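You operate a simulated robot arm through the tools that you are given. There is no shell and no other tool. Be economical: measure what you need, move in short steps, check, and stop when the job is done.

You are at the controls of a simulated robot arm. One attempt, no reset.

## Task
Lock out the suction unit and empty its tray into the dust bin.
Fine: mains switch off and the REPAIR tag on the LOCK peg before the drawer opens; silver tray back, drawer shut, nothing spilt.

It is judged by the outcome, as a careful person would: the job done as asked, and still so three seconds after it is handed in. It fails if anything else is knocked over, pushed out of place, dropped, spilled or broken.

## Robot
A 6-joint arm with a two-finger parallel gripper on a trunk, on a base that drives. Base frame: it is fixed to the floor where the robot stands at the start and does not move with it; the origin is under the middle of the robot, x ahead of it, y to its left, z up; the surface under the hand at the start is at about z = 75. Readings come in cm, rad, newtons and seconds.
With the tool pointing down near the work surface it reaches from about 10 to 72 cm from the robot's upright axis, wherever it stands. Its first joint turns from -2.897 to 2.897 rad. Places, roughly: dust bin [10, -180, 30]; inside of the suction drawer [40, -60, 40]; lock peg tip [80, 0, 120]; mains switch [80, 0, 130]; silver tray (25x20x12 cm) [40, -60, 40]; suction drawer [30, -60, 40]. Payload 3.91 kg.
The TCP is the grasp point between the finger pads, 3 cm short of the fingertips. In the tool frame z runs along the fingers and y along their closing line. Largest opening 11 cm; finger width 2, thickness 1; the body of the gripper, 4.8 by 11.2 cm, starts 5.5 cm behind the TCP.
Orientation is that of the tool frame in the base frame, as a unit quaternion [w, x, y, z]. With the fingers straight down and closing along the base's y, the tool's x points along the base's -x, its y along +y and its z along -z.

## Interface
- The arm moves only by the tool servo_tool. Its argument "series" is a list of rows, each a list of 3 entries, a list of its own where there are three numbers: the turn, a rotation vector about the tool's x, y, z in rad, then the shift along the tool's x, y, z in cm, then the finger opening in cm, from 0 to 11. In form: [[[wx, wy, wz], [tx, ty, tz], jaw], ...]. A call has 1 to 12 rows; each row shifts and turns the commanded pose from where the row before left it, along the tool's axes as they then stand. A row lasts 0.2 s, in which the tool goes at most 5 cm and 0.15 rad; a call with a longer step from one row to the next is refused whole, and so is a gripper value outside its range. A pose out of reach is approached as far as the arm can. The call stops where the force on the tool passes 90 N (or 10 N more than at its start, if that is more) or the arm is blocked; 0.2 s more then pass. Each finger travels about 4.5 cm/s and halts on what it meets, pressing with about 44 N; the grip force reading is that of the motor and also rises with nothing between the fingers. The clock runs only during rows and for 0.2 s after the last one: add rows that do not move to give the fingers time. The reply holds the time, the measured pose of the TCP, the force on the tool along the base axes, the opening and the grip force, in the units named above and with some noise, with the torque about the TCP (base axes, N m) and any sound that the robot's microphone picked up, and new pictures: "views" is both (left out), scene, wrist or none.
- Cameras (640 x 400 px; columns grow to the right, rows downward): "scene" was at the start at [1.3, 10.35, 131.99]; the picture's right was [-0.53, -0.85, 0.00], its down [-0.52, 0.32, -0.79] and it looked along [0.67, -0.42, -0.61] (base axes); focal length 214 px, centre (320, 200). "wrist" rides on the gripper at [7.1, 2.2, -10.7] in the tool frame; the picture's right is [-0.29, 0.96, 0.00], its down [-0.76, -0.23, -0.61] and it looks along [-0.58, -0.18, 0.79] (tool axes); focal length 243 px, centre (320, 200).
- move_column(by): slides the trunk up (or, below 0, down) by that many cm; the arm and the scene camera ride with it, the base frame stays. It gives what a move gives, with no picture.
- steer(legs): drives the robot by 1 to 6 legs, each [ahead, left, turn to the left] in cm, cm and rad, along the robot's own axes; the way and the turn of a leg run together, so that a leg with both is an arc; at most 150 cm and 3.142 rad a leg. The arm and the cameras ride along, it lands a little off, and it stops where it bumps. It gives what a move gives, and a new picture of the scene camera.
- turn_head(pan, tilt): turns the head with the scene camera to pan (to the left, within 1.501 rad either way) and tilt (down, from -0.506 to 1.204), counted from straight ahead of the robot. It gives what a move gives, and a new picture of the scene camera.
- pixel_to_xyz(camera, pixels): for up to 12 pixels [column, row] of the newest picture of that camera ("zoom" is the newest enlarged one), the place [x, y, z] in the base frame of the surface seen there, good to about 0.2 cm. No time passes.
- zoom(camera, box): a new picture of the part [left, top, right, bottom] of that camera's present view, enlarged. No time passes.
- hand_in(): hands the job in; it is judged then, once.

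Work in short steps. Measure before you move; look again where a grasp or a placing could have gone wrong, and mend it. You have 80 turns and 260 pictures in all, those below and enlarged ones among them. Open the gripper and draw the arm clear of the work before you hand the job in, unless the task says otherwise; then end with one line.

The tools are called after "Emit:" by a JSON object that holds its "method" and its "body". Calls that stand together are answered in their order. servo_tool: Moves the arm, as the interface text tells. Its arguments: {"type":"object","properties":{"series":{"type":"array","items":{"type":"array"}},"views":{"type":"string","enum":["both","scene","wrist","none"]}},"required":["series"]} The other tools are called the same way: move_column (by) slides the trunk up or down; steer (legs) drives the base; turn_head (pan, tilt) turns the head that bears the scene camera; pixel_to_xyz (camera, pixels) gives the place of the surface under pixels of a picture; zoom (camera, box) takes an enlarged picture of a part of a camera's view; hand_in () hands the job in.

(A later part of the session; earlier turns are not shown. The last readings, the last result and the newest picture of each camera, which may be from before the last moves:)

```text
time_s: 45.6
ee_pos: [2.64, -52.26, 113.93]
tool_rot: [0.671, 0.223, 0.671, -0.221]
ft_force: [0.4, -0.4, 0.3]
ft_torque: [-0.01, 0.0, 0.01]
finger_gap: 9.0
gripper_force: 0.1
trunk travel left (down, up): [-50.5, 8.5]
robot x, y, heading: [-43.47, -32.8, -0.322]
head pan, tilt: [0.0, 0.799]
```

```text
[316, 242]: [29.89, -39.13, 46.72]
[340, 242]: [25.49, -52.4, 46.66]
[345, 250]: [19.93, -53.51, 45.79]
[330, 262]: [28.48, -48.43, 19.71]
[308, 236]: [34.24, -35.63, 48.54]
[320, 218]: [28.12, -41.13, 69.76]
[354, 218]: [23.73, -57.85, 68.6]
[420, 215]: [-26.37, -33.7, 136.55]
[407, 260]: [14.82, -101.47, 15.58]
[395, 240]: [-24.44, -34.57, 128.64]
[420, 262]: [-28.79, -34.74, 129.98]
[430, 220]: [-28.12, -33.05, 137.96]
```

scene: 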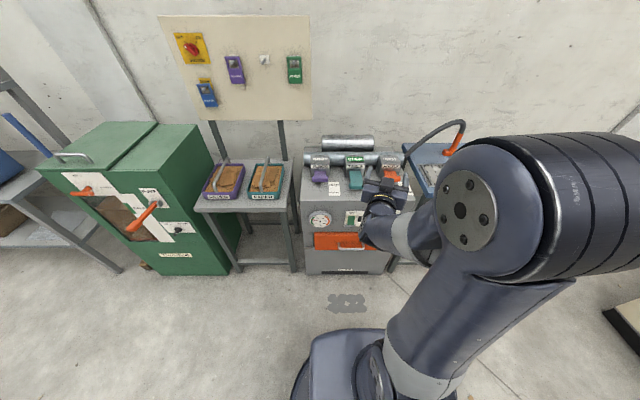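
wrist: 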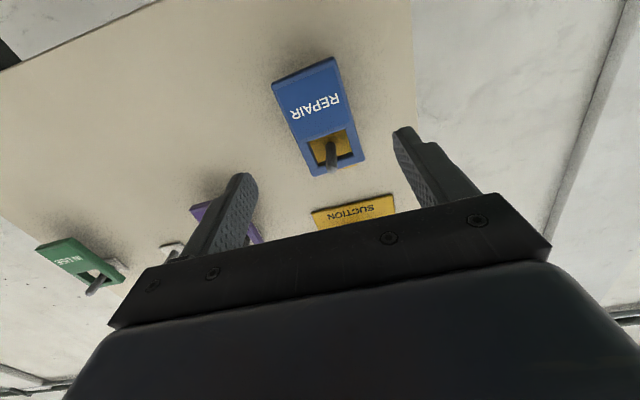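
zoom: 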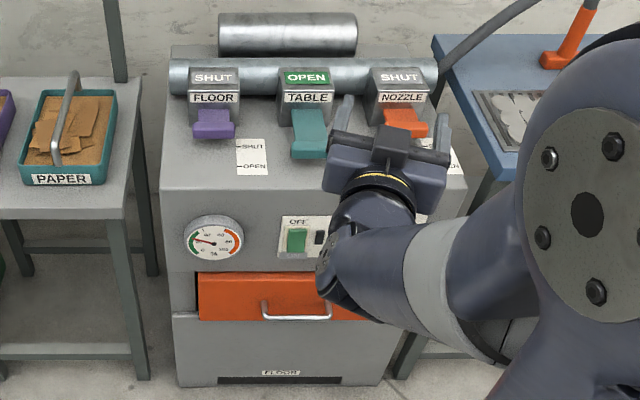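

Handle bar at n≈35.8, z≈45.8; drawer front at n 40.7. I align yaw with the machine, lower the trunk 50 cm, then roll the gripper 90° for the horizontal bar.

Emit:
{"method": "servo_tool", "body": {"series": [[[-0.107, 0, 0], [0, 0, 0], 9], [[-0.107, 0, 0], [0, 0, 0], 9], [[-0.107, 0, 0], [0, 0, 0], 9], [[0, 0, 0], [0, 0, 0], 9]], "views": "none"}}

Emit:
{"method": "move_column", "body": {"by": -48}}

Emit:
{"method": "servo_tool", "body": {"series": [[[0, 0, 0.1428], [0, 0, 0], 6], [[0, 0, 0.1428], [0, 0, 0], 6], [[0, 0, 0.1428], [0, 0, 0], 6], [[0, 0, 0.1428], [0, 0, 0], 6], [[0, 0, 0.1428], [0, 0, 0], 6], [[0, 0, 0.1428], [0, 0, 0], 6], [[0, 0, 0.1428], [0, 0, 0], 6], [[0, 0, 0.1428], [0, 0, 0], 6], [[0, 0, 0.1428], [0, 0, 0], 6], [[0, 0, 0.1428], [0, 0, 0], 6], [[0, 0, 0.1428], [0, 0, 0], 6], [[0, 0, 0], [0, 0, 0], 6]]}}

```text
time_s: 46.6
ee_pos: [2.7, -52.33, 114.03]
tool_rot: [0.699, 0.113, 0.698, -0.11]
ft_force: [0.6, 0.2, 0.6]
ft_torque: [-0.02, 0.0, 0.02]
finger_gap: 8.98
gripper_force: 0.1
trunk travel left (down, up): [-50.5, 8.5]
robot x, y, heading: [-43.73, -32.76, -0.323]
head pan, tilt: [0.0, 0.799]
```

```text
refused: -48 is not a number from -40 to 40
```

```text
time_s: 49.2
ee_pos: [2.6, -52.28, 114.02]
tool_rot: [0.573, 0.574, 0.413, 0.415]
ft_force: [0.2, -0.3, 1.0]
ft_torque: [-0.02, 0.02, -0.03]
finger_gap: 6.0
gripper_force: 0.1
trunk travel left (down, up): [-50.5, 8.5]
robot x, y, heading: [-43.33, -32.91, -0.317]
head pan, tilt: [0.0, 0.799]
```

scene: 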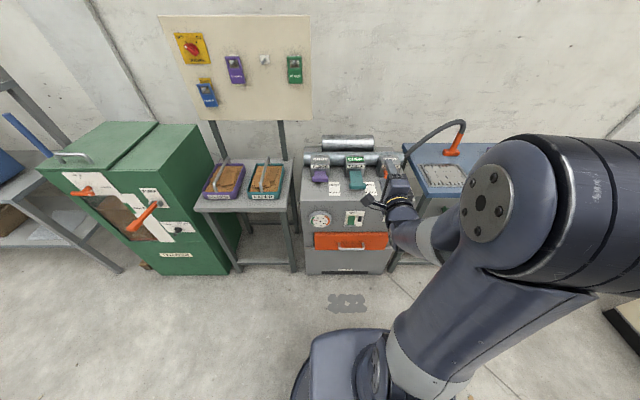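
wrist: 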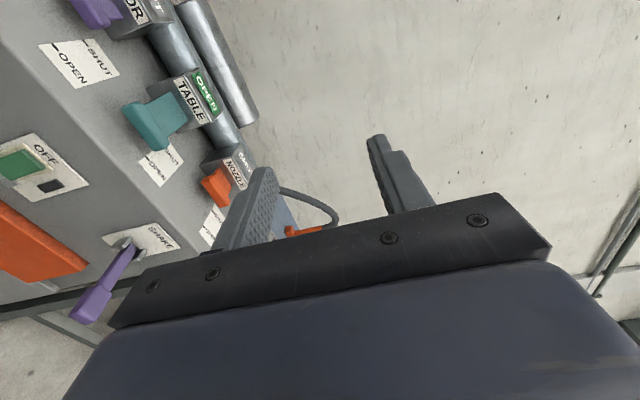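

The handle is now visible at (352,248) in the scene. I enlarge it, measure, and also check the purple lever tip in the wrist view (85,310).

Emit:
{"method": "zoom", "body": {"camera": "scene", "box": [300, 190, 420, 280]}}

Emit:
{"method": "pixel_to_xyz", "body": {"camera": "wrist", "pixels": [[85, 310], [120, 260], [75, 320]]}}

```text
4.44 times, centred on (360, 235) of scene
```

zoom: 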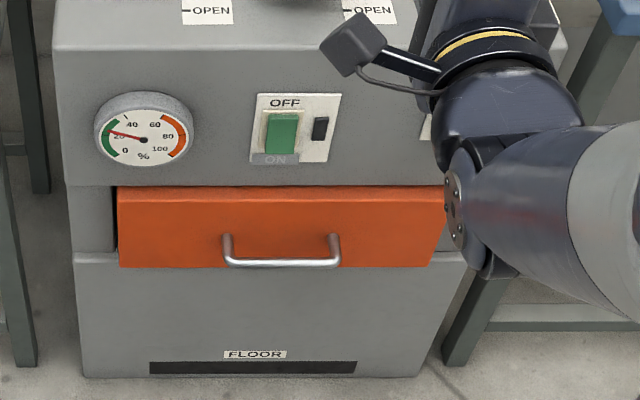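

```text
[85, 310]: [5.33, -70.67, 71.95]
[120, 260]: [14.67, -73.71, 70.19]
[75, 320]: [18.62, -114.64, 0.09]
```

Emit:
{"method": "pixel_to_xyz", "body": {"camera": "zoom", "pixels": [[235, 262], [280, 262], [330, 262], [227, 245], [335, 245], [280, 225], [130, 200], [435, 200], [435, 255], [125, 260], [280, 192], [280, 258]]}}

Emit:
{"method": "move_column", "body": {"by": -40}}

Emit:
{"method": "move_column", "body": {"by": -10}}

```text
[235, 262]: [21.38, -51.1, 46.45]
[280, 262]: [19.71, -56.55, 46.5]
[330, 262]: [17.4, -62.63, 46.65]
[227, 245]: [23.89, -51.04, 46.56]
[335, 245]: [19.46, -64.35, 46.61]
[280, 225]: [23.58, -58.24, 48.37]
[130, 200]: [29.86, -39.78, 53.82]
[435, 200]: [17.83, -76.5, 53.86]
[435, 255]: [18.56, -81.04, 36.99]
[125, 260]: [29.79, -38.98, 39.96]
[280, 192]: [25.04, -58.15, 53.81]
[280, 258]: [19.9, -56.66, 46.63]
```

```text
time_s: 53.1
ee_pos: [2.59, -52.4, 74.0]
tool_rot: [0.573, 0.574, 0.414, 0.414]
ft_force: [-0.3, -0.7, -0.4]
ft_torque: [0.0, 0.04, -0.02]
finger_gap: 6.0
gripper_force: 0.0
trunk travel left (down, up): [-10.5, 48.5]
robot x, y, heading: [-43.61, -33.12, -0.318]
head pan, tilt: [0.0, 0.799]
```

```text
time_s: 54.4
ee_pos: [2.68, -52.35, 63.99]
tool_rot: [0.573, 0.574, 0.413, 0.415]
ft_force: [0.4, -0.2, 0.1]
ft_torque: [-0.01, 0.02, -0.04]
finger_gap: 5.99
gripper_force: 0.0
trunk travel left (down, up): [-0.5, 58.5]
robot x, y, heading: [-43.44, -32.71, -0.321]
head pan, tilt: [0.0, 0.799]
```

Handle bar centre ≈ h 47.8, n 36.4, z 46.1. I move down 17.9 and left 1, opening 6.

Emit:
{"method": "servo_tool", "body": {"series": [[[0, 0, 0], [0.25, -4.475, 0], 6], [[0, 0, 0], [0.25, -4.475, 0], 6], [[0, 0, 0], [0.25, -4.475, 0], 6], [[0, 0, 0], [0.25, -4.475, 0], 6], [[0, 0, 0], [0, 0, 0], 6]]}}

```text
time_s: 55.6
ee_pos: [2.92, -51.26, 46.08]
tool_rot: [0.573, 0.573, 0.413, 0.415]
ft_force: [-0.4, 0.0, 0.0]
ft_torque: [0.02, 0.04, -0.01]
finger_gap: 6.02
gripper_force: 0.0
trunk travel left (down, up): [-0.5, 58.5]
robot x, y, heading: [-43.63, -32.81, -0.319]
head pan, tilt: [0.0, 0.799]
```

scene: 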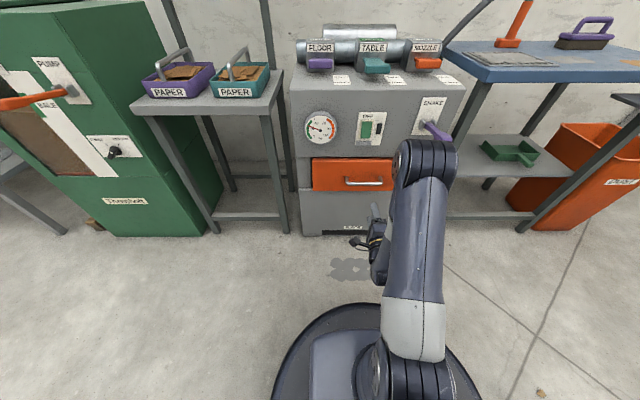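
wrist: 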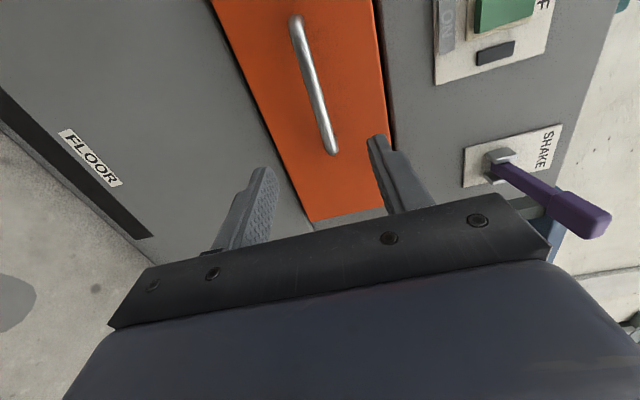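

Handle lies between the fingers in the wrist view. The elbow at (425,155) is close to the SHAKE lever; I measure the clearance.

Emit:
{"method": "pixel_to_xyz", "body": {"camera": "scene", "pixels": [[425, 142], [402, 165], [448, 165], [425, 200], [425, 300], [405, 380], [438, 130], [447, 138], [375, 255]]}}

Emit:
{"method": "pixel_to_xyz", "body": {"camera": "wrist", "pixels": [[296, 22], [310, 75], [330, 140], [300, 50], [322, 110], [605, 215], [560, 200]]}}

```text
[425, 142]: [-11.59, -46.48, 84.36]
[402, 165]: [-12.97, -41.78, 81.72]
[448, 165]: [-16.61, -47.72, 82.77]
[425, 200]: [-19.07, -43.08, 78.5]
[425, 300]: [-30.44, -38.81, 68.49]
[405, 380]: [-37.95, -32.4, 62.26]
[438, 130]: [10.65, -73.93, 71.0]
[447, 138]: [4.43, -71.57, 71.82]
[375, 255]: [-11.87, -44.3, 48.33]
```

```text
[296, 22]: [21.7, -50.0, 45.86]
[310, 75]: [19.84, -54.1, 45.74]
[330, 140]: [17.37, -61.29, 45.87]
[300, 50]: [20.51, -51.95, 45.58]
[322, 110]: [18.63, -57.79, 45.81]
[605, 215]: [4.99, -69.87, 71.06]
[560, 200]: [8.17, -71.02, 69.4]
```

Clearance is ample (elbow h≈47, lever h≈65). I advance 16.8 cm and close on the bar.

Emit:
{"method": "servo_tool", "body": {"series": [[[0, 0, 0], [0.3, -0.25, 4.2], 6], [[0, 0, 0], [0, 0, 4.2], 6], [[0, 0, 0], [0, 0, 4.2], 6], [[0, 0, 0], [0, 0, 4.2], 6], [[0, 0, 0], [0, 0, 0], 6], [[0, 0, 0], [0, 0, 0], 0], [[0, 0, 0], [0, 0, 0], 0], [[0, 0, 0], [0, 0, 0], 0], [[0, 0, 0], [0, 0, 0], 0], [[0, 0, 0], [0, 0, 0], 0]]}}

```text
time_s: 57.8
ee_pos: [19.02, -56.34, 45.76]
tool_rot: [0.572, 0.575, 0.415, 0.414]
ft_force: [-1.1, 0.3, -12.2]
ft_torque: [-0.11, 0.14, -0.07]
finger_gap: 1.57
gripper_force: 45.5
trunk travel left (down, up): [-0.5, 58.5]
robot x, y, heading: [-43.74, -32.75, -0.318]
head pan, tilt: [0.0, 0.799]
```

scene: 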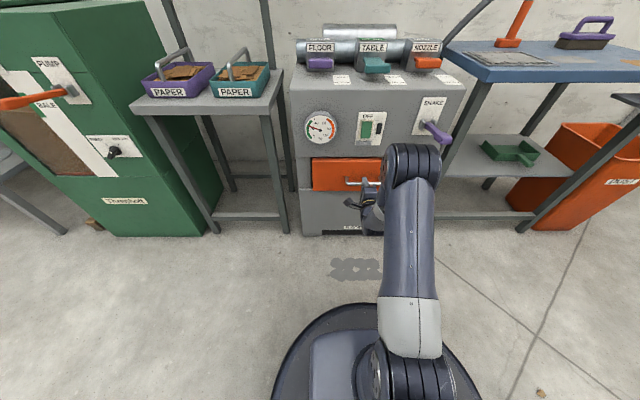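
wrist: 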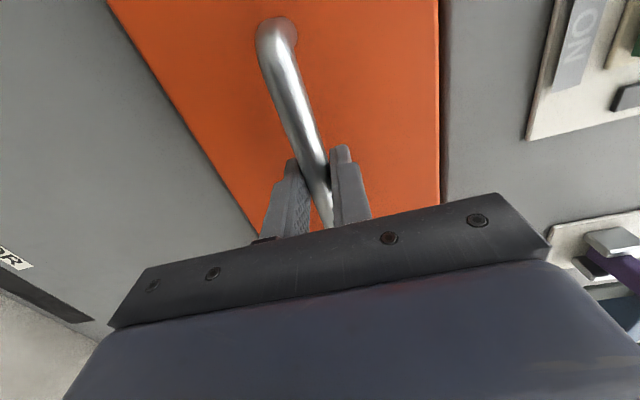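

Bar gripped (gap 1.57, vertical force −12 acceptable). I pull slowly 12 cm.

Emit:
{"method": "servo_tool", "body": {"series": [[[0, 0, 0], [0, 0, -1], 0], [[0, 0, 0], [0, 0, -1.5], 0], [[0, 0, 0], [0, 0, -1.5], 0], [[0, 0, 0], [0, 0, -2], 0], [[0, 0, 0], [0, 0, -2], 0], [[0, 0, 0], [0, 0, -2], 0], [[0, 0, 0], [0, 0, -2], 0], [[0, 0, 0], [0, 0, 0], 0]]}}

```text
time_s: 59.6
ee_pos: [7.69, -52.54, 45.65]
tool_rot: [0.571, 0.574, 0.415, 0.414]
ft_force: [1.5, 0.8, -22.0]
ft_torque: [-0.06, 0.25, -0.03]
finger_gap: 1.55
gripper_force: 44.8
trunk travel left (down, up): [-0.5, 58.5]
robot x, y, heading: [-43.64, -32.39, -0.323]
head pan, tilt: [0.0, 0.799]
```

scene: 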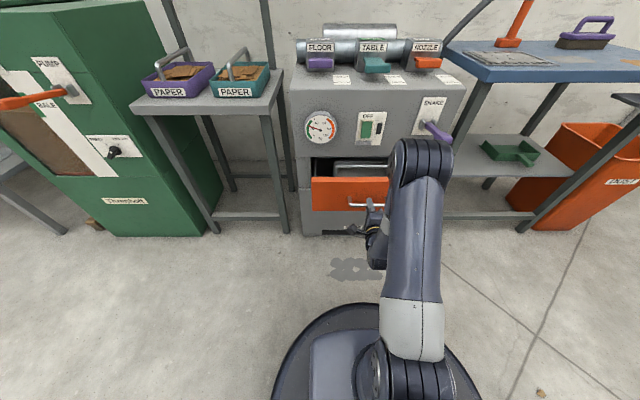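
wrist: 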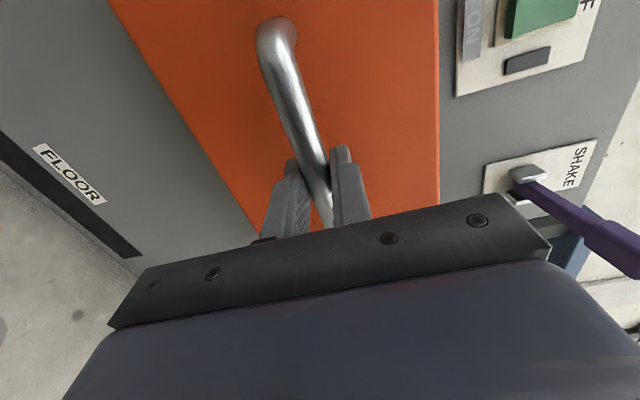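

The drawer slides well and the silver tray shows. I pull 12 cm more.

Emit:
{"method": "servo_tool", "body": {"series": [[[0, 0, 0], [0, 0, -2], 0], [[0, 0, 0], [0, 0, -2], 0], [[0, 0, 0], [0, 0, -2], 0], [[0, 0, 0], [0, 0, -2], 0], [[0, 0, 0], [0, 0, -2], 0], [[0, 0, 0], [0, 0, -2], 0], [[0, 0, 0], [0, 0, 0], 0]], "views": "scene"}}

Emit:
{"method": "zoom", "body": {"camera": "scene", "box": [290, 140, 410, 240]}}

```text
time_s: 61.2
ee_pos: [-3.67, -48.81, 45.68]
tool_rot: [0.572, 0.575, 0.413, 0.414]
ft_force: [-0.9, -7.1, -17.9]
ft_torque: [-0.03, 0.25, 0.19]
finger_gap: 1.57
gripper_force: 45.1
trunk travel left (down, up): [-0.5, 58.5]
robot x, y, heading: [-43.37, -32.54, -0.319]
head pan, tilt: [0.0, 0.799]
```

scene: 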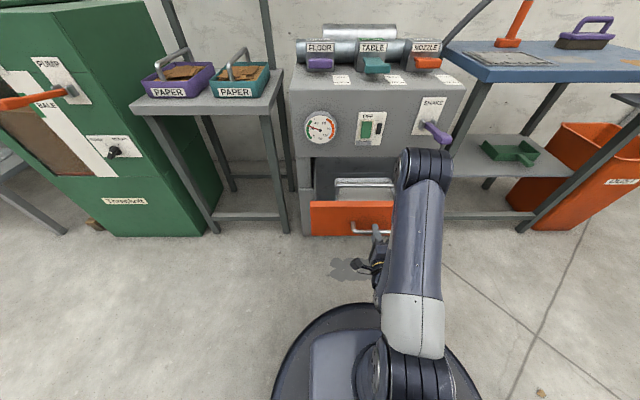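

```text
4.00 times, centred on (350, 190) of scene
```

zoom: 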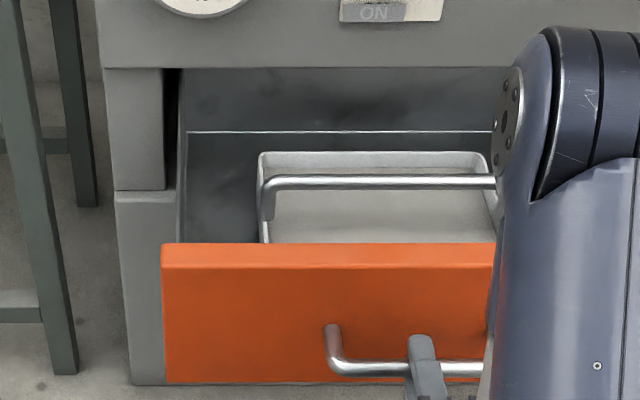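

The tray has a bail handle. I measure the tray rims, handle and the cabinet opening to see whether it is clear.

Emit:
{"method": "pixel_to_xyz", "body": {"camera": "zoom", "pixels": [[380, 182], [275, 180], [485, 180], [380, 156], [380, 215], [380, 238], [266, 158], [270, 225], [380, 131], [380, 100], [300, 68], [380, 248]]}}

```text
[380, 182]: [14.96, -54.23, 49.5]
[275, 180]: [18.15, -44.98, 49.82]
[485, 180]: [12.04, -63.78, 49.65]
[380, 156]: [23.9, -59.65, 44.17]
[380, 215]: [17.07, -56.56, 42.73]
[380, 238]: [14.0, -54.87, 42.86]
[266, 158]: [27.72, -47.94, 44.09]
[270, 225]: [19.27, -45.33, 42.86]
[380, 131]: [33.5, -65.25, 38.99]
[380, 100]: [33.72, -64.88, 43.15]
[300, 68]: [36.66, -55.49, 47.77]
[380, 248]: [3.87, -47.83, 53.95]
```

Back rim is at n 41.5, slightly under the cabinet face (40.7). I pull 4 cm more, gently.

Emit:
{"method": "servo_tool", "body": {"series": [[[0, 0, 0], [0, 0, -1], 0], [[0, 0, 0], [0, 0, -1], 0], [[0, 0, 0], [0, 0, -1], 0], [[0, 0, 0], [0, 0, -1], 0], [[0, 0, 0], [0, 0, 0], 0]], "views": "scene"}}

```text
time_s: 62.4
ee_pos: [-6.42, -47.88, 45.77]
tool_rot: [0.562, 0.58, 0.422, 0.412]
ft_force: [9.1, 30.1, -73.4]
ft_torque: [0.13, 0.54, 0.46]
finger_gap: 1.58
gripper_force: 45.3
out of reach, approached as far as the arm can: row 3, 4
trunk travel left (down, up): [-0.5, 58.5]
robot x, y, heading: [-43.36, -32.66, -0.316]
head pan, tilt: [0.0, 0.799]
```

scene: 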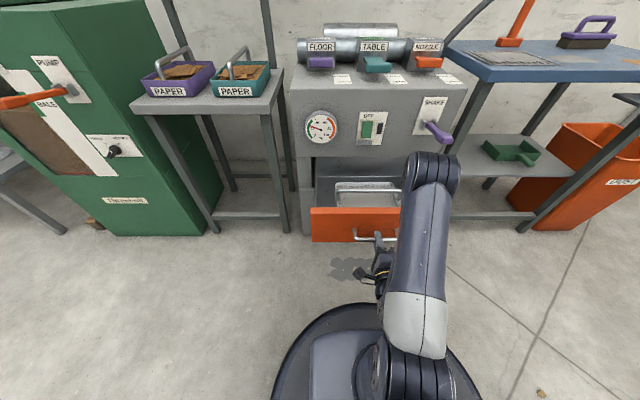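

Drawer is open 27 cm (back rim now n≈38.5, ~2 cm clear). I release, then drive back 8 cm so the fingers clear the bar.

Emit:
{"method": "servo_tool", "body": {"series": [[[0, 0, 0], [0, 0, 0], 3], [[0, 0, 0], [0, 0, 0], 5], [[0, 0, 0], [0, 0, 0], 6], [[0, 0, 0], [0, 0, 0], 6], [[0, 0, 0], [0, 0, 0], 6]], "views": "none"}}

Emit:
{"method": "steer", "body": {"legs": [[-8, 0, 0]]}}

```text
time_s: 63.6
ee_pos: [-6.79, -48.28, 46.45]
tool_rot: [0.571, 0.574, 0.415, 0.414]
ft_force: [0.4, 0.2, -0.5]
ft_torque: [0.02, 0.0, 0.0]
finger_gap: 5.99
gripper_force: 0.1
trunk travel left (down, up): [-0.5, 58.5]
robot x, y, heading: [-43.55, -32.7, -0.319]
head pan, tilt: [0.0, 0.799]
```

```text
time_s: 64.7
ee_pos: [-14.32, -45.83, 46.51]
tool_rot: [0.572, 0.575, 0.414, 0.414]
ft_force: [0.8, -0.5, -0.7]
ft_torque: [0.01, -0.03, 0.0]
finger_gap: 5.97
gripper_force: 0.0
trunk travel left (down, up): [-0.5, 58.5]
robot x, y, heading: [-50.96, -29.96, -0.315]
head pan, tilt: [0.0, 0.799]
```

scene: 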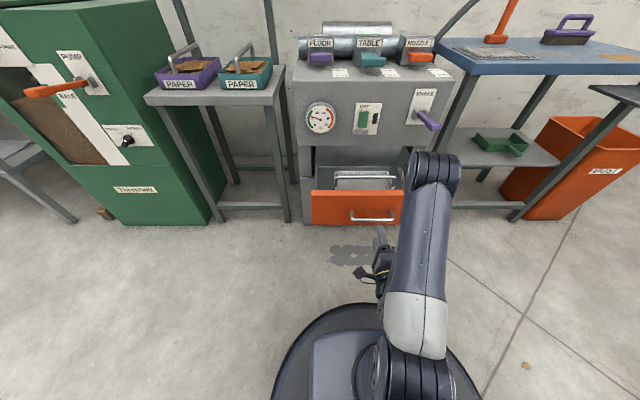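

Now I raise the trunk 22 cm and pitch the tool to straight down, closing line fore-aft (across the tray bail).

Emit:
{"method": "move_column", "body": {"by": 22}}

Emit:
{"method": "servo_tool", "body": {"series": [[[0.1428, 0, 0], [0, 0, 0], 6], [[0.1428, 0, 0], [0, 0, 0], 6], [[0.1428, 0, 0], [0, 0, 0], 6], [[0.1428, 0, 0], [0, 0, 0], 6], [[0.1428, 0, 0], [0, 0, 0], 6], [[0.1428, 0, 0], [0, 0, 0], 6], [[0.1428, 0, 0], [0, 0, 0], 6], [[0.1428, 0, 0], [0, 0, 0], 6], [[0.1428, 0, 0], [0, 0, 0], 6], [[0.1428, 0, 0], [0, 0, 0], 6], [[0.1428, 0, 0], [0, 0, 0], 6], [[0, 0, 0], [0, 0, 0], 6]]}}

```text
time_s: 67.0
ee_pos: [-14.26, -45.72, 68.51]
tool_rot: [0.572, 0.574, 0.414, 0.414]
ft_force: [-0.4, -0.1, -0.1]
ft_torque: [-0.02, 0.01, 0.04]
finger_gap: 5.99
gripper_force: 0.0
trunk travel left (down, up): [-22.5, 36.5]
robot x, y, heading: [-51.35, -30.71, -0.318]
head pan, tilt: [0.0, 0.799]
```

```text
time_s: 69.6
ee_pos: [-16.01, -49.04, 64.76]
tool_rot: [0.162, 0.812, 0.56, 0.032]
ft_force: [-0.7, 0.6, 0.8]
ft_torque: [-0.02, 0.01, 0.02]
finger_gap: 6.01
gripper_force: 0.0
out of reach, approached as far as the arm can: row 7, 8, 9, 10, 11
trunk travel left (down, up): [-22.5, 36.5]
robot x, y, heading: [-51.41, -29.96, -0.317]
head pan, tilt: [0.0, 0.799]
```

scene: 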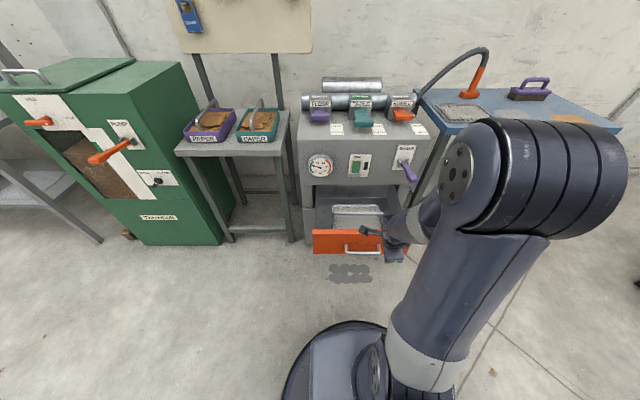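
wrist: 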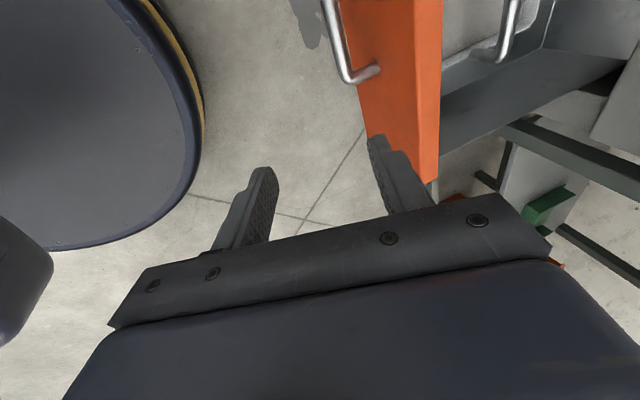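

A wrist limit stopped the pitch ~19° short. I move forward over the tray at about z 70, where the tool should manage to point down.

Emit:
{"method": "servo_tool", "body": {"series": [[[0, 0, 0], [0.72, 4.02, 0.41], 6], [[0, 0, 0], [0.72, 4.02, 0.41], 6], [[0, 0, 0], [0.72, 4.02, 0.41], 6], [[0, 0, 0], [0.72, 4.02, 0.41], 6], [[0, 0, 0], [0.72, 4.02, 0.41], 6], [[0, 0, 0], [0.72, 4.02, 0.41], 6], [[0, 0, 0], [0.72, 4.02, 0.41], 6], [[0, 0, 0], [0, 0, 0], 6]]}}

```text
time_s: 71.4
ee_pos: [12.75, -51.48, 68.3]
tool_rot: [0.105, 0.81, 0.575, 0.048]
ft_force: [0.5, -0.3, 0.4]
ft_torque: [-0.01, -0.01, -0.02]
finger_gap: 5.98
gripper_force: 0.1
trunk travel left (down, up): [-22.5, 36.5]
robot x, y, heading: [-50.55, -29.84, -0.319]
head pan, tilt: [0.0, 0.799]
```

scene: 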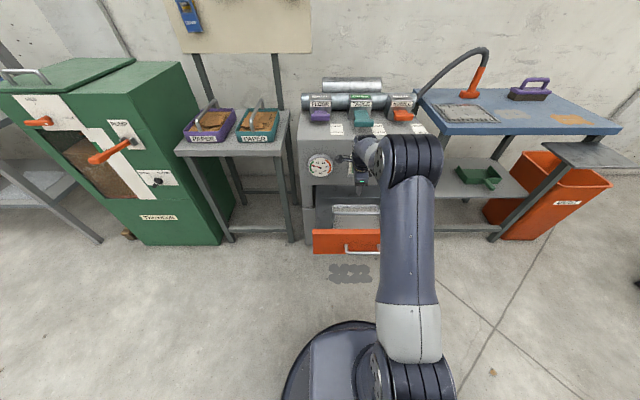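
wrist: 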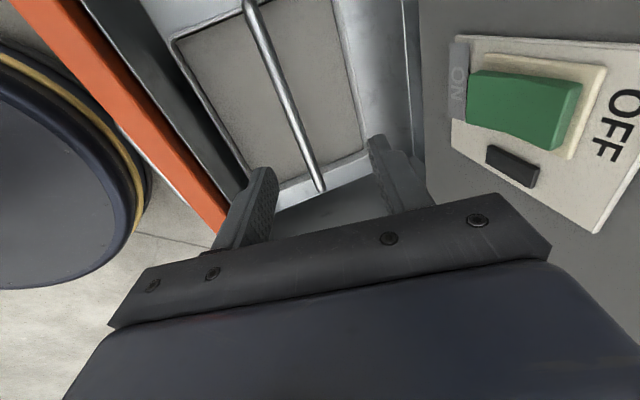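

I finish the levelling (residual ≈0.23 rad about tool x) and measure the tray from this wrist view beforehand.

Emit:
{"method": "pixel_to_xyz", "body": {"camera": "wrist", "pixels": [[250, 5], [285, 95], [320, 185], [175, 45], [290, 185], [360, 150], [335, 10], [250, 80], [330, 100], [215, 60], [345, 60], [410, 60]]}}

Emit:
{"method": "servo_tool", "body": {"series": [[[0.1135, 0.0225, -0.0075], [0, 0, 0], 6], [[0.1135, 0.0225, -0.0075], [0, 0, 0], 6], [[0, 0, 0], [0, 0, 0], 6]]}}

```text
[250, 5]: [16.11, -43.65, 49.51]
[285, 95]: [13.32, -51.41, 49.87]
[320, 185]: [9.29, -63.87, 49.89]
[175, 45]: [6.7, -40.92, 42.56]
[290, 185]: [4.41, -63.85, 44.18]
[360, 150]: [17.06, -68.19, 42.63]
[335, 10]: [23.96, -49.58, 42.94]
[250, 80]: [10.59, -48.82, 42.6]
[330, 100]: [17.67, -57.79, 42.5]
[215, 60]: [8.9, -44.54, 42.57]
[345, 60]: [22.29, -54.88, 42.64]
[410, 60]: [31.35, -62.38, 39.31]
```

```text
time_s: 72.2
ee_pos: [12.8, -51.41, 68.29]
tool_rot: [-0.001, 0.811, 0.585, 0.0]
ft_force: [-0.7, 0.5, 0.9]
ft_torque: [-0.04, 0.02, 0.0]
finger_gap: 6.0
gripper_force: 0.1
trunk travel left (down, up): [-22.5, 36.5]
robot x, y, heading: [-51.18, -30.19, -0.321]
head pan, tilt: [0.0, 0.799]
```

scene: 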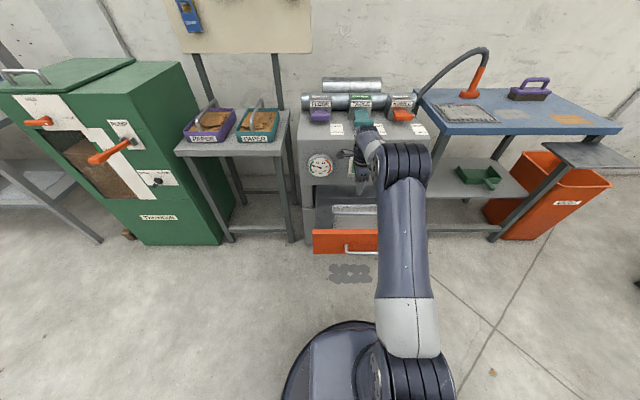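
wrist: 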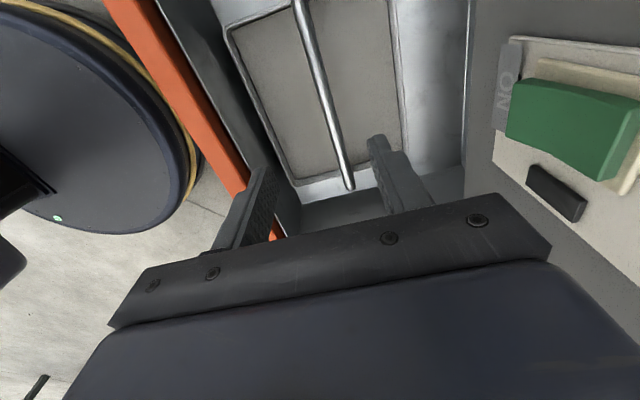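

Bail centre ≈ h 47.9, n 28.85, z 49.4. I check the elbow versus lever position, and adjust laterally by 3.1 right.

Emit:
{"method": "servo_tool", "body": {"series": [[[0, 0, 0], [-1.55, 0.25, 0], 6], [[0, 0, 0], [-1.55, 0.25, 0], 6], [[0, 0, 0], [0, 0, 0], 6]]}}

Emit:
{"method": "pixel_to_xyz", "body": {"camera": "scene", "pixels": [[400, 148], [425, 165], [380, 155], [430, 185], [365, 135], [425, 145], [395, 135]]}}

```text
time_s: 73.0
ee_pos: [12.28, -54.72, 68.39]
tool_rot: [0.0, 0.81, 0.586, -0.001]
ft_force: [-0.9, 0.2, 0.8]
ft_torque: [0.03, -0.03, 0.03]
finger_gap: 5.97
gripper_force: 0.1
trunk travel left (down, up): [-22.5, 36.5]
robot x, y, heading: [-51.32, -30.28, -0.311]
head pan, tilt: [0.0, 0.799]
```

scene: 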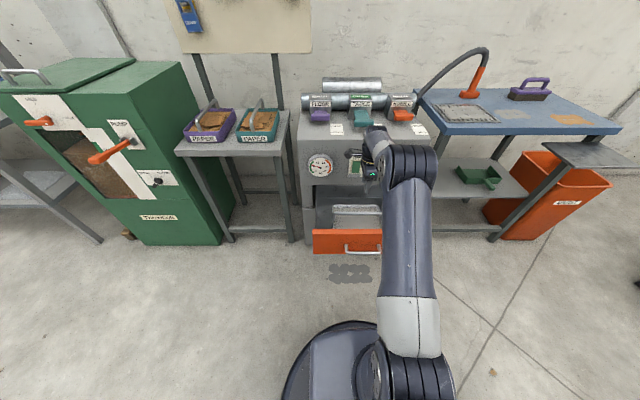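
wrist: 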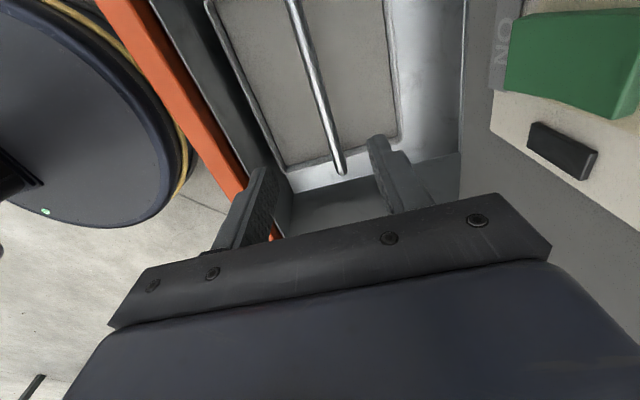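

```text
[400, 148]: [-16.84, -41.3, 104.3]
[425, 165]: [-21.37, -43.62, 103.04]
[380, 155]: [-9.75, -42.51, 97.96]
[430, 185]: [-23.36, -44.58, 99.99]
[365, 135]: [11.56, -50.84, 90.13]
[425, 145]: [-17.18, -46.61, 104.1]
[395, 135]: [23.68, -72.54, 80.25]
```

Centered (n 28.9, h 48.0). I lower the trunk 19.3 cm to put the bail between the pads and look.

Emit:
{"method": "move_column", "body": {"by": -19.3}}

Emit:
{"method": "servo_tool", "body": {"series": [[[0, 0, 0], [0, 0, 0], 0], [[0, 0, 0], [0, 0, 0], 0], [[0, 0, 0], [0, 0, 0], 0], [[0, 0, 0], [0, 0, 0], 0], [[0, 0, 0], [0, 0, 0], 0]]}}

```text
time_s: 75.1
ee_pos: [12.11, -54.67, 49.04]
tool_rot: [0.001, 0.811, 0.584, -0.001]
ft_force: [0.0, 0.7, -0.2]
ft_torque: [0.01, 0.04, -0.01]
finger_gap: 5.99
gripper_force: 0.1
trunk travel left (down, up): [-3.2, 55.8]
robot x, y, heading: [-51.26, -30.39, -0.323]
head pan, tilt: [0.0, 0.799]
```

```text
time_s: 76.3
ee_pos: [12.29, -54.76, 49.1]
tool_rot: [-0.001, 0.811, 0.586, 0.0]
ft_force: [1.2, -0.9, 0.0]
ft_torque: [0.03, -0.03, 0.16]
finger_gap: 1.56
gripper_force: 43.8
trunk travel left (down, up): [-3.2, 55.8]
robot x, y, heading: [-51.39, -30.48, -0.318]
head pan, tilt: [0.0, 0.799]
```

scene: 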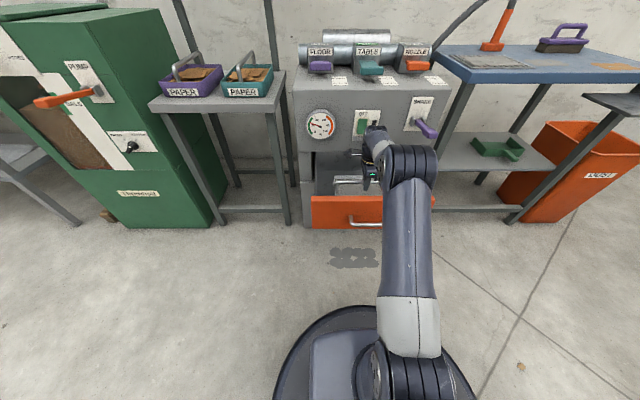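
wrist: 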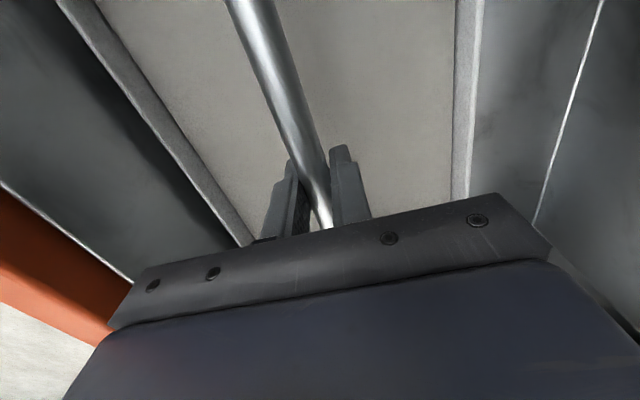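

Bail gripped (1.56). I lift 2 cm slowly to weigh the tray and check tilt.

Emit:
{"method": "servo_tool", "body": {"series": [[[0, 0, 0], [0, 0, -0.4], 0], [[0, 0, 0], [0, 0, -0.4], 0], [[0, 0, 0], [0, 0, -0.4], 0], [[0, 0, 0], [0, 0, -0.4], 0], [[0, 0, 0], [0, 0, -0.4], 0], [[0, 0, 0], [0, 0, 0], 0], [[0, 0, 0], [0, 0, 0], 0]], "views": "wrist"}}

Emit:
{"method": "pixel_to_xyz", "body": {"camera": "wrist", "pixels": [[90, 40], [200, 190], [462, 30], [462, 150], [300, 60], [420, 150], [180, 60]]}}

```text
time_s: 77.9
ee_pos: [12.19, -54.63, 51.11]
tool_rot: [0.001, 0.811, 0.585, -0.001]
ft_force: [0.5, 0.2, 4.0]
ft_torque: [0.1, 0.01, 0.02]
finger_gap: 1.54
gripper_force: 44.1
trunk travel left (down, up): [-3.2, 55.8]
robot x, y, heading: [-51.38, -30.03, -0.317]
head pan, tilt: [0.0, 0.799]
```

wrist: 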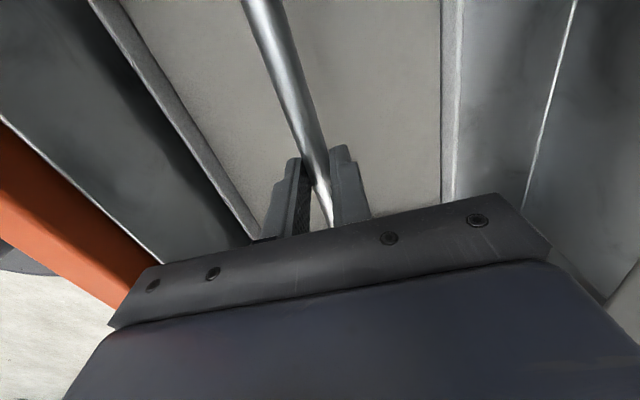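

```text
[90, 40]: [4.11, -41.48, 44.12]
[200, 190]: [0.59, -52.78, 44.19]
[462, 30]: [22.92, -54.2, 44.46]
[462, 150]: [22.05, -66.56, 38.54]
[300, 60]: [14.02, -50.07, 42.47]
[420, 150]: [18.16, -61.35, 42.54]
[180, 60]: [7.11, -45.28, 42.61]
```

The rim reads 44.1 still, so the tray didn't rise — I check the bar height.

Emit:
{"method": "pixel_to_xyz", "body": {"camera": "wrist", "pixels": [[262, 10], [285, 80], [315, 170], [325, 210]]}}

Emit:
{"method": "zoom", "body": {"camera": "scene", "box": [290, 140, 410, 240]}}

```text
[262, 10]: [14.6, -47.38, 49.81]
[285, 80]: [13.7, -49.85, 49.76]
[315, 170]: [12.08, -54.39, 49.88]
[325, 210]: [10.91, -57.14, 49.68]
```

```text
4.00 times, centred on (350, 190) of scene
```

zoom: 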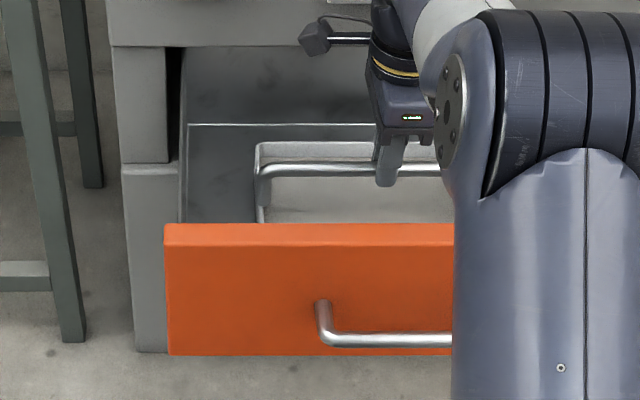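

The bar slipped through the pads (bar still at z≈49.8 top). I lower back, and lift by small amounts reading the force to learn the load and friction.

Emit:
{"method": "servo_tool", "body": {"series": [[[0, 0, 0], [0, 0, 0], 4], [[0, 0, 0], [0, 0, 0], 4], [[0, 0, 0], [0, 0, 2.3], 4], [[0, 0, 0], [0, 0, 0], 0], [[0, 0, 0], [0, 0, 0], 0], [[0, 0, 0], [0, 0, 0], 0], [[0, 0, 0], [0, 0, 0], 0]], "views": "none"}}

Emit:
{"method": "servo_tool", "body": {"series": [[[0, 0, 0], [0, 0, -0.3], 0]], "views": "none"}}

Emit:
{"method": "servo_tool", "body": {"series": [[[0, 0, 0], [0, 0, -0.3], 0]], "views": "none"}}

Emit:
{"method": "servo_tool", "body": {"series": [[[0, 0, 0], [0, 0, -0.3], 0]], "views": "wrist"}}

```text
time_s: 79.5
ee_pos: [12.19, -54.69, 48.74]
tool_rot: [0.001, 0.811, 0.585, -0.001]
ft_force: [0.8, -0.2, 0.1]
ft_torque: [-0.03, 0.0, -0.01]
finger_gap: 1.53
gripper_force: 44.1
trunk travel left (down, up): [-3.2, 55.8]
robot x, y, heading: [-51.32, -30.44, -0.318]
head pan, tilt: [0.0, 0.799]
```

```text
time_s: 79.9
ee_pos: [12.1, -54.71, 48.92]
tool_rot: [0.0, 0.811, 0.585, -0.001]
ft_force: [-0.4, 0.0, -0.3]
ft_torque: [-0.03, -0.02, -0.02]
finger_gap: 1.54
gripper_force: 43.8
trunk travel left (down, up): [-3.2, 55.8]
robot x, y, heading: [-51.15, -30.43, -0.323]
head pan, tilt: [0.0, 0.799]
```

```text
time_s: 80.3
ee_pos: [12.16, -54.7, 49.37]
tool_rot: [0.001, 0.811, 0.585, 0.0]
ft_force: [0.0, 0.9, -6.1]
ft_torque: [0.01, 0.04, -0.04]
finger_gap: 1.53
gripper_force: 44.1
trunk travel left (down, up): [-3.2, 55.8]
robot x, y, heading: [-51.37, -30.33, -0.318]
head pan, tilt: [0.0, 0.799]
```

```text
time_s: 80.7
ee_pos: [12.25, -54.67, 49.63]
tool_rot: [0.0, 0.811, 0.585, -0.001]
ft_force: [-0.3, -0.5, -5.7]
ft_torque: [-0.04, -0.01, -0.05]
finger_gap: 1.52
gripper_force: 44.2
trunk travel left (down, up): [-3.2, 55.8]
robot x, y, heading: [-51.42, -30.05, -0.318]
head pan, tilt: [0.0, 0.799]
```

wrist: 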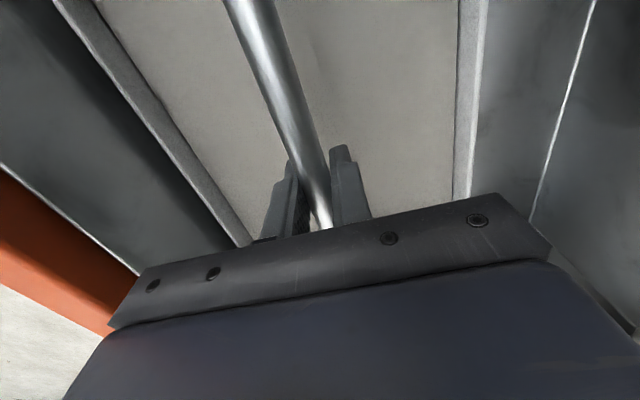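

Load shows only ~6 N. I check whether the tray rose this time.

Emit:
{"method": "pixel_to_xyz", "body": {"camera": "wrist", "pixels": [[250, 20], [280, 80], [310, 160], [80, 40], [180, 170], [470, 40], [462, 130]]}}

Emit:
{"method": "zoom", "body": {"camera": "wrist", "box": [230, 100, 410, 250]}}

```text
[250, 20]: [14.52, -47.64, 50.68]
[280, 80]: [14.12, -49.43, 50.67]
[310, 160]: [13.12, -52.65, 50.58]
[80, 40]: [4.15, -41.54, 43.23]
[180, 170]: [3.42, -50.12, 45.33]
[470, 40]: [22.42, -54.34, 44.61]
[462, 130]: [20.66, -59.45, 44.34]
```

```text
2.67 times, centred on (320, 175) of wrist
```

zoom: 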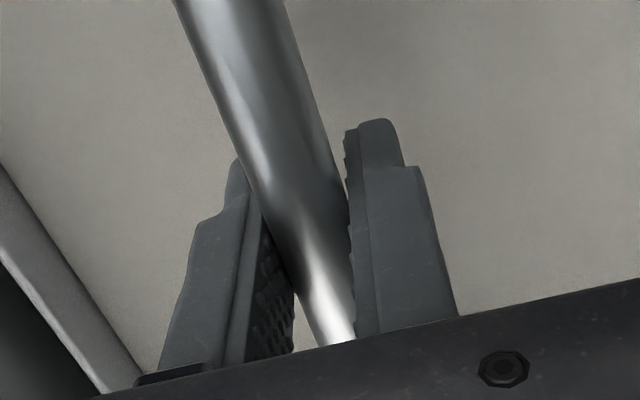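

It is lifted now: bar top 50.65, weight ≈6 N, with slight tilt. I hold a second to see whether it creeps.

Emit:
{"method": "servo_tool", "body": {"series": [[[0, 0, 0], [0, 0, 0], 0], [[0, 0, 0], [0, 0, 0], 0], [[0, 0, 0], [0, 0, 0], 0], [[0, 0, 0], [0, 0, 0], 0], [[0, 0, 0], [0, 0, 0], 0]], "views": "wrist"}}

Emit:
{"method": "pixel_to_xyz", "body": {"camera": "wrist", "pixels": [[250, 20], [280, 80], [310, 160], [180, 170], [470, 40], [462, 130], [60, 10], [130, 100]]}}

```text
time_s: 81.9
ee_pos: [12.34, -54.64, 49.55]
tool_rot: [0.001, 0.811, 0.585, -0.001]
ft_force: [0.4, 0.3, -6.3]
ft_torque: [-0.03, 0.01, 0.0]
finger_gap: 1.55
gripper_force: 44.0
trunk travel left (down, up): [-3.2, 55.8]
robot x, y, heading: [-51.42, -30.14, -0.317]
head pan, tilt: [0.0, 0.799]
```

wrist: 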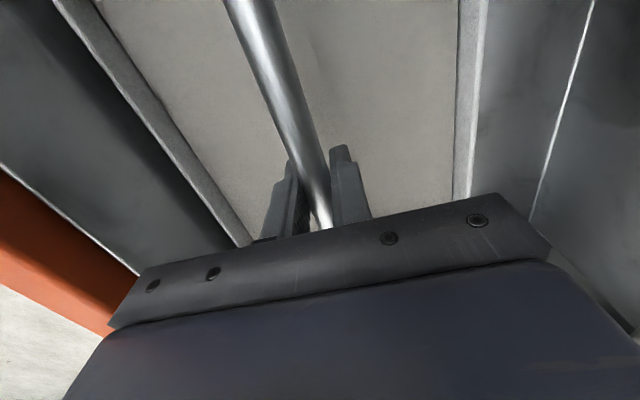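

```text
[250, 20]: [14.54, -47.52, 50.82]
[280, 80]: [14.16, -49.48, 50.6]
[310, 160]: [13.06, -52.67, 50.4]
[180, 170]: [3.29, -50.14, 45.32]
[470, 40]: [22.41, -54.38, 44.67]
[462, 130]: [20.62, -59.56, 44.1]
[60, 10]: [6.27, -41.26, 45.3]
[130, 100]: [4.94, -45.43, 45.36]
```

Stable. I continue lifting in small steps, 1.5 cm, watching force.

Emit:
{"method": "servo_tool", "body": {"series": [[[0, 0, 0], [0, 0, -0.3], 0], [[0, 0, 0], [0, 0, -0.3], 0], [[0, 0, 0], [0, 0, -0.3], 0], [[0, 0, 0], [0, 0, -0.3], 0], [[0, 0, 0], [0, 0, -0.3], 0]], "views": "wrist"}}

Emit:
{"method": "pixel_to_xyz", "body": {"camera": "wrist", "pixels": [[250, 20], [280, 80], [310, 160], [180, 170], [470, 40], [462, 130], [60, 10], [130, 100]]}}

```text
time_s: 83.1
ee_pos: [12.22, -54.7, 51.14]
tool_rot: [0.001, 0.812, 0.584, -0.001]
ft_force: [0.2, -0.3, -6.0]
ft_torque: [-0.04, -0.03, 0.01]
finger_gap: 1.55
gripper_force: 43.7
trunk travel left (down, up): [-3.2, 55.8]
robot x, y, heading: [-51.08, -30.22, -0.32]
head pan, tilt: [0.0, 0.799]
```

wrist: 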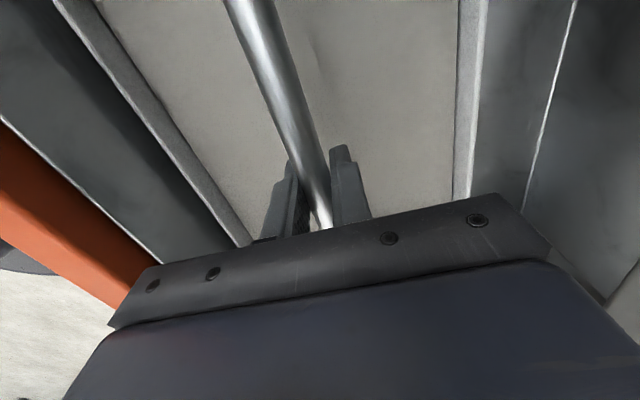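

```text
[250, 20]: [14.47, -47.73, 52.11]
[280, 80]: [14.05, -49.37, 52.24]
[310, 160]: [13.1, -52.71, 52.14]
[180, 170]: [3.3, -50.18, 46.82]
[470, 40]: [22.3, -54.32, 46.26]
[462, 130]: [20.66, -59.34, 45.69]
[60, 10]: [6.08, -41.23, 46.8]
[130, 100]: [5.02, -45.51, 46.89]
```

Rising cleanly now. I use the trunk for the rest: first 6 cm, check, then more.

Emit:
{"method": "move_column", "body": {"by": 6}}

Emit:
{"method": "move_column", "body": {"by": 17.5}}

Emit:
{"method": "servo_tool", "body": {"series": [[[0, 0, 0], [0, 0, 0], 0]]}}

```text
time_s: 84.1
ee_pos: [12.41, -54.62, 57.19]
tool_rot: [0.001, 0.812, 0.584, -0.001]
ft_force: [0.1, 0.3, -6.4]
ft_torque: [-0.02, 0.03, 0.0]
finger_gap: 1.55
gripper_force: 44.1
trunk travel left (down, up): [-9.2, 49.8]
robot x, y, heading: [-50.99, -29.99, -0.315]
head pan, tilt: [0.0, 0.799]
```

```text
time_s: 86.1
ee_pos: [12.2, -54.66, 74.72]
tool_rot: [0.0, 0.811, 0.585, -0.001]
ft_force: [0.5, 0.2, -5.1]
ft_torque: [0.01, 0.01, 0.0]
finger_gap: 1.53
gripper_force: 44.2
trunk travel left (down, up): [-26.7, 32.3]
robot x, y, heading: [-50.96, -29.95, -0.32]
head pan, tilt: [0.0, 0.799]
```

```text
time_s: 86.5
ee_pos: [12.21, -54.56, 74.66]
tool_rot: [0.0, 0.811, 0.585, -0.001]
ft_force: [-0.2, 0.0, -6.6]
ft_torque: [0.01, 0.01, 0.01]
finger_gap: 1.54
gripper_force: 44.0
trunk travel left (down, up): [-26.7, 32.3]
robot x, y, heading: [-51.41, -30.07, -0.316]
head pan, tilt: [0.0, 0.799]
```

scene: 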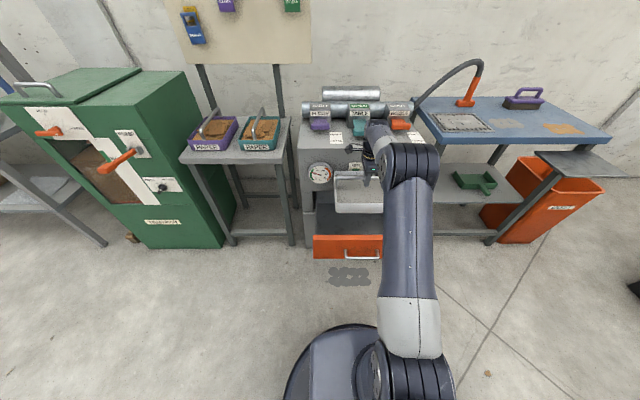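
wrist: 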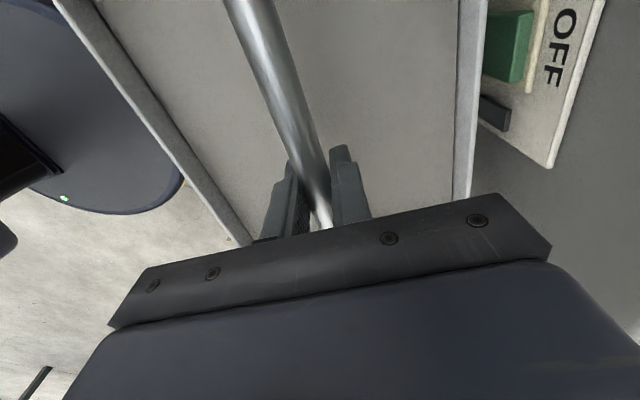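

The tray is clear of the drawer, level (≈6.4 N). I drive back 30 cm, then 118 cm right toward the dust bin.

Emit:
{"method": "steer", "body": {"legs": [[-30, 0, 0], [0, -118, 0]]}}

Emit:
{"method": "zoom", "body": {"camera": "wrist", "box": [0, 0, 640, 400]}}

```text
time_s: 94.2
ee_pos: [-52.95, -158.55, 74.66]
tool_rot: [0.001, 0.808, 0.589, -0.001]
ft_force: [0.1, 0.2, -6.0]
ft_torque: [-0.02, 0.0, 0.01]
finger_gap: 1.52
gripper_force: 44.0
trunk travel left (down, up): [-26.7, 32.3]
robot x, y, heading: [-117.13, -134.82, -0.306]
head pan, tilt: [0.0, 0.799]
```

scene: 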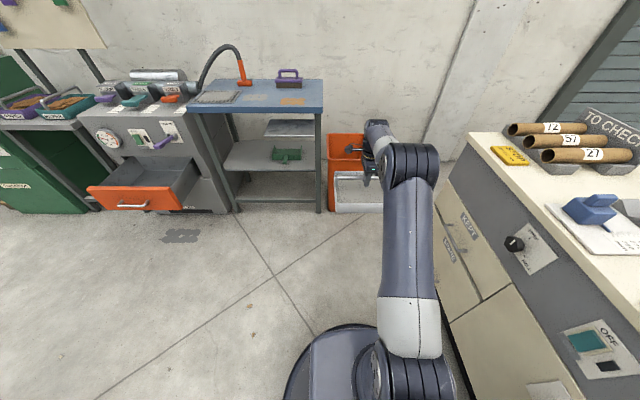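

```text
1.00 times, centred on (320, 200) of wrist (not enlarged: the box is as wide or as high as the picture)
```

zoom: 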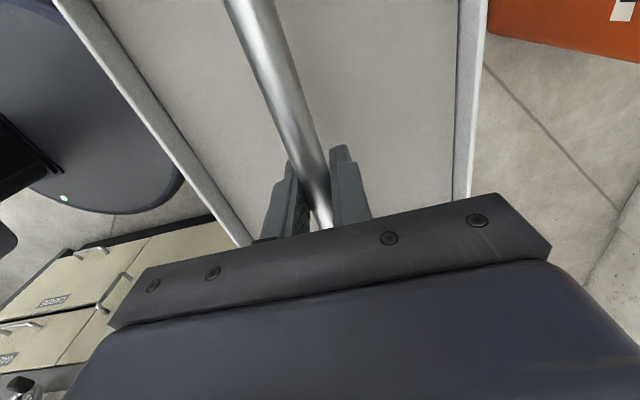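

The tray still rides level. The counter on the right is near; I measure the bin and counter.

Emit:
{"method": "pixel_to_xyz", "body": {"camera": "scene", "pixels": [[334, 137], [360, 137], [334, 165], [330, 200], [290, 128], [318, 150], [320, 208], [440, 240], [470, 345], [480, 150], [392, 165], [310, 110]]}}

Emit:
{"method": "zoom", "body": {"camera": "scene", "box": [260, 90, 460, 230]}}

```text
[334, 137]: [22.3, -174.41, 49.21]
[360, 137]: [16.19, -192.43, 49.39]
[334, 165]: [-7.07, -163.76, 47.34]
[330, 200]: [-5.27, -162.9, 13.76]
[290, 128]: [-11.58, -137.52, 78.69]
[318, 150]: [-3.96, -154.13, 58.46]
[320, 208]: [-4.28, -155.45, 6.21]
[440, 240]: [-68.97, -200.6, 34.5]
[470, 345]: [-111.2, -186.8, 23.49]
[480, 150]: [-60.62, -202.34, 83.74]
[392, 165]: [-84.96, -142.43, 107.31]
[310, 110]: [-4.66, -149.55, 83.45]
```

```text
2.86 times, centred on (360, 160) of scene
```

zoom: 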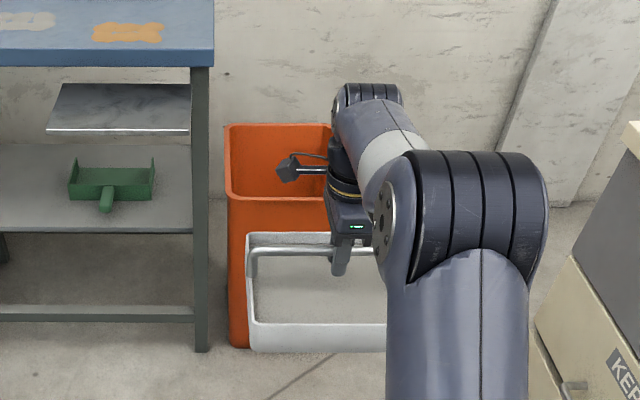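

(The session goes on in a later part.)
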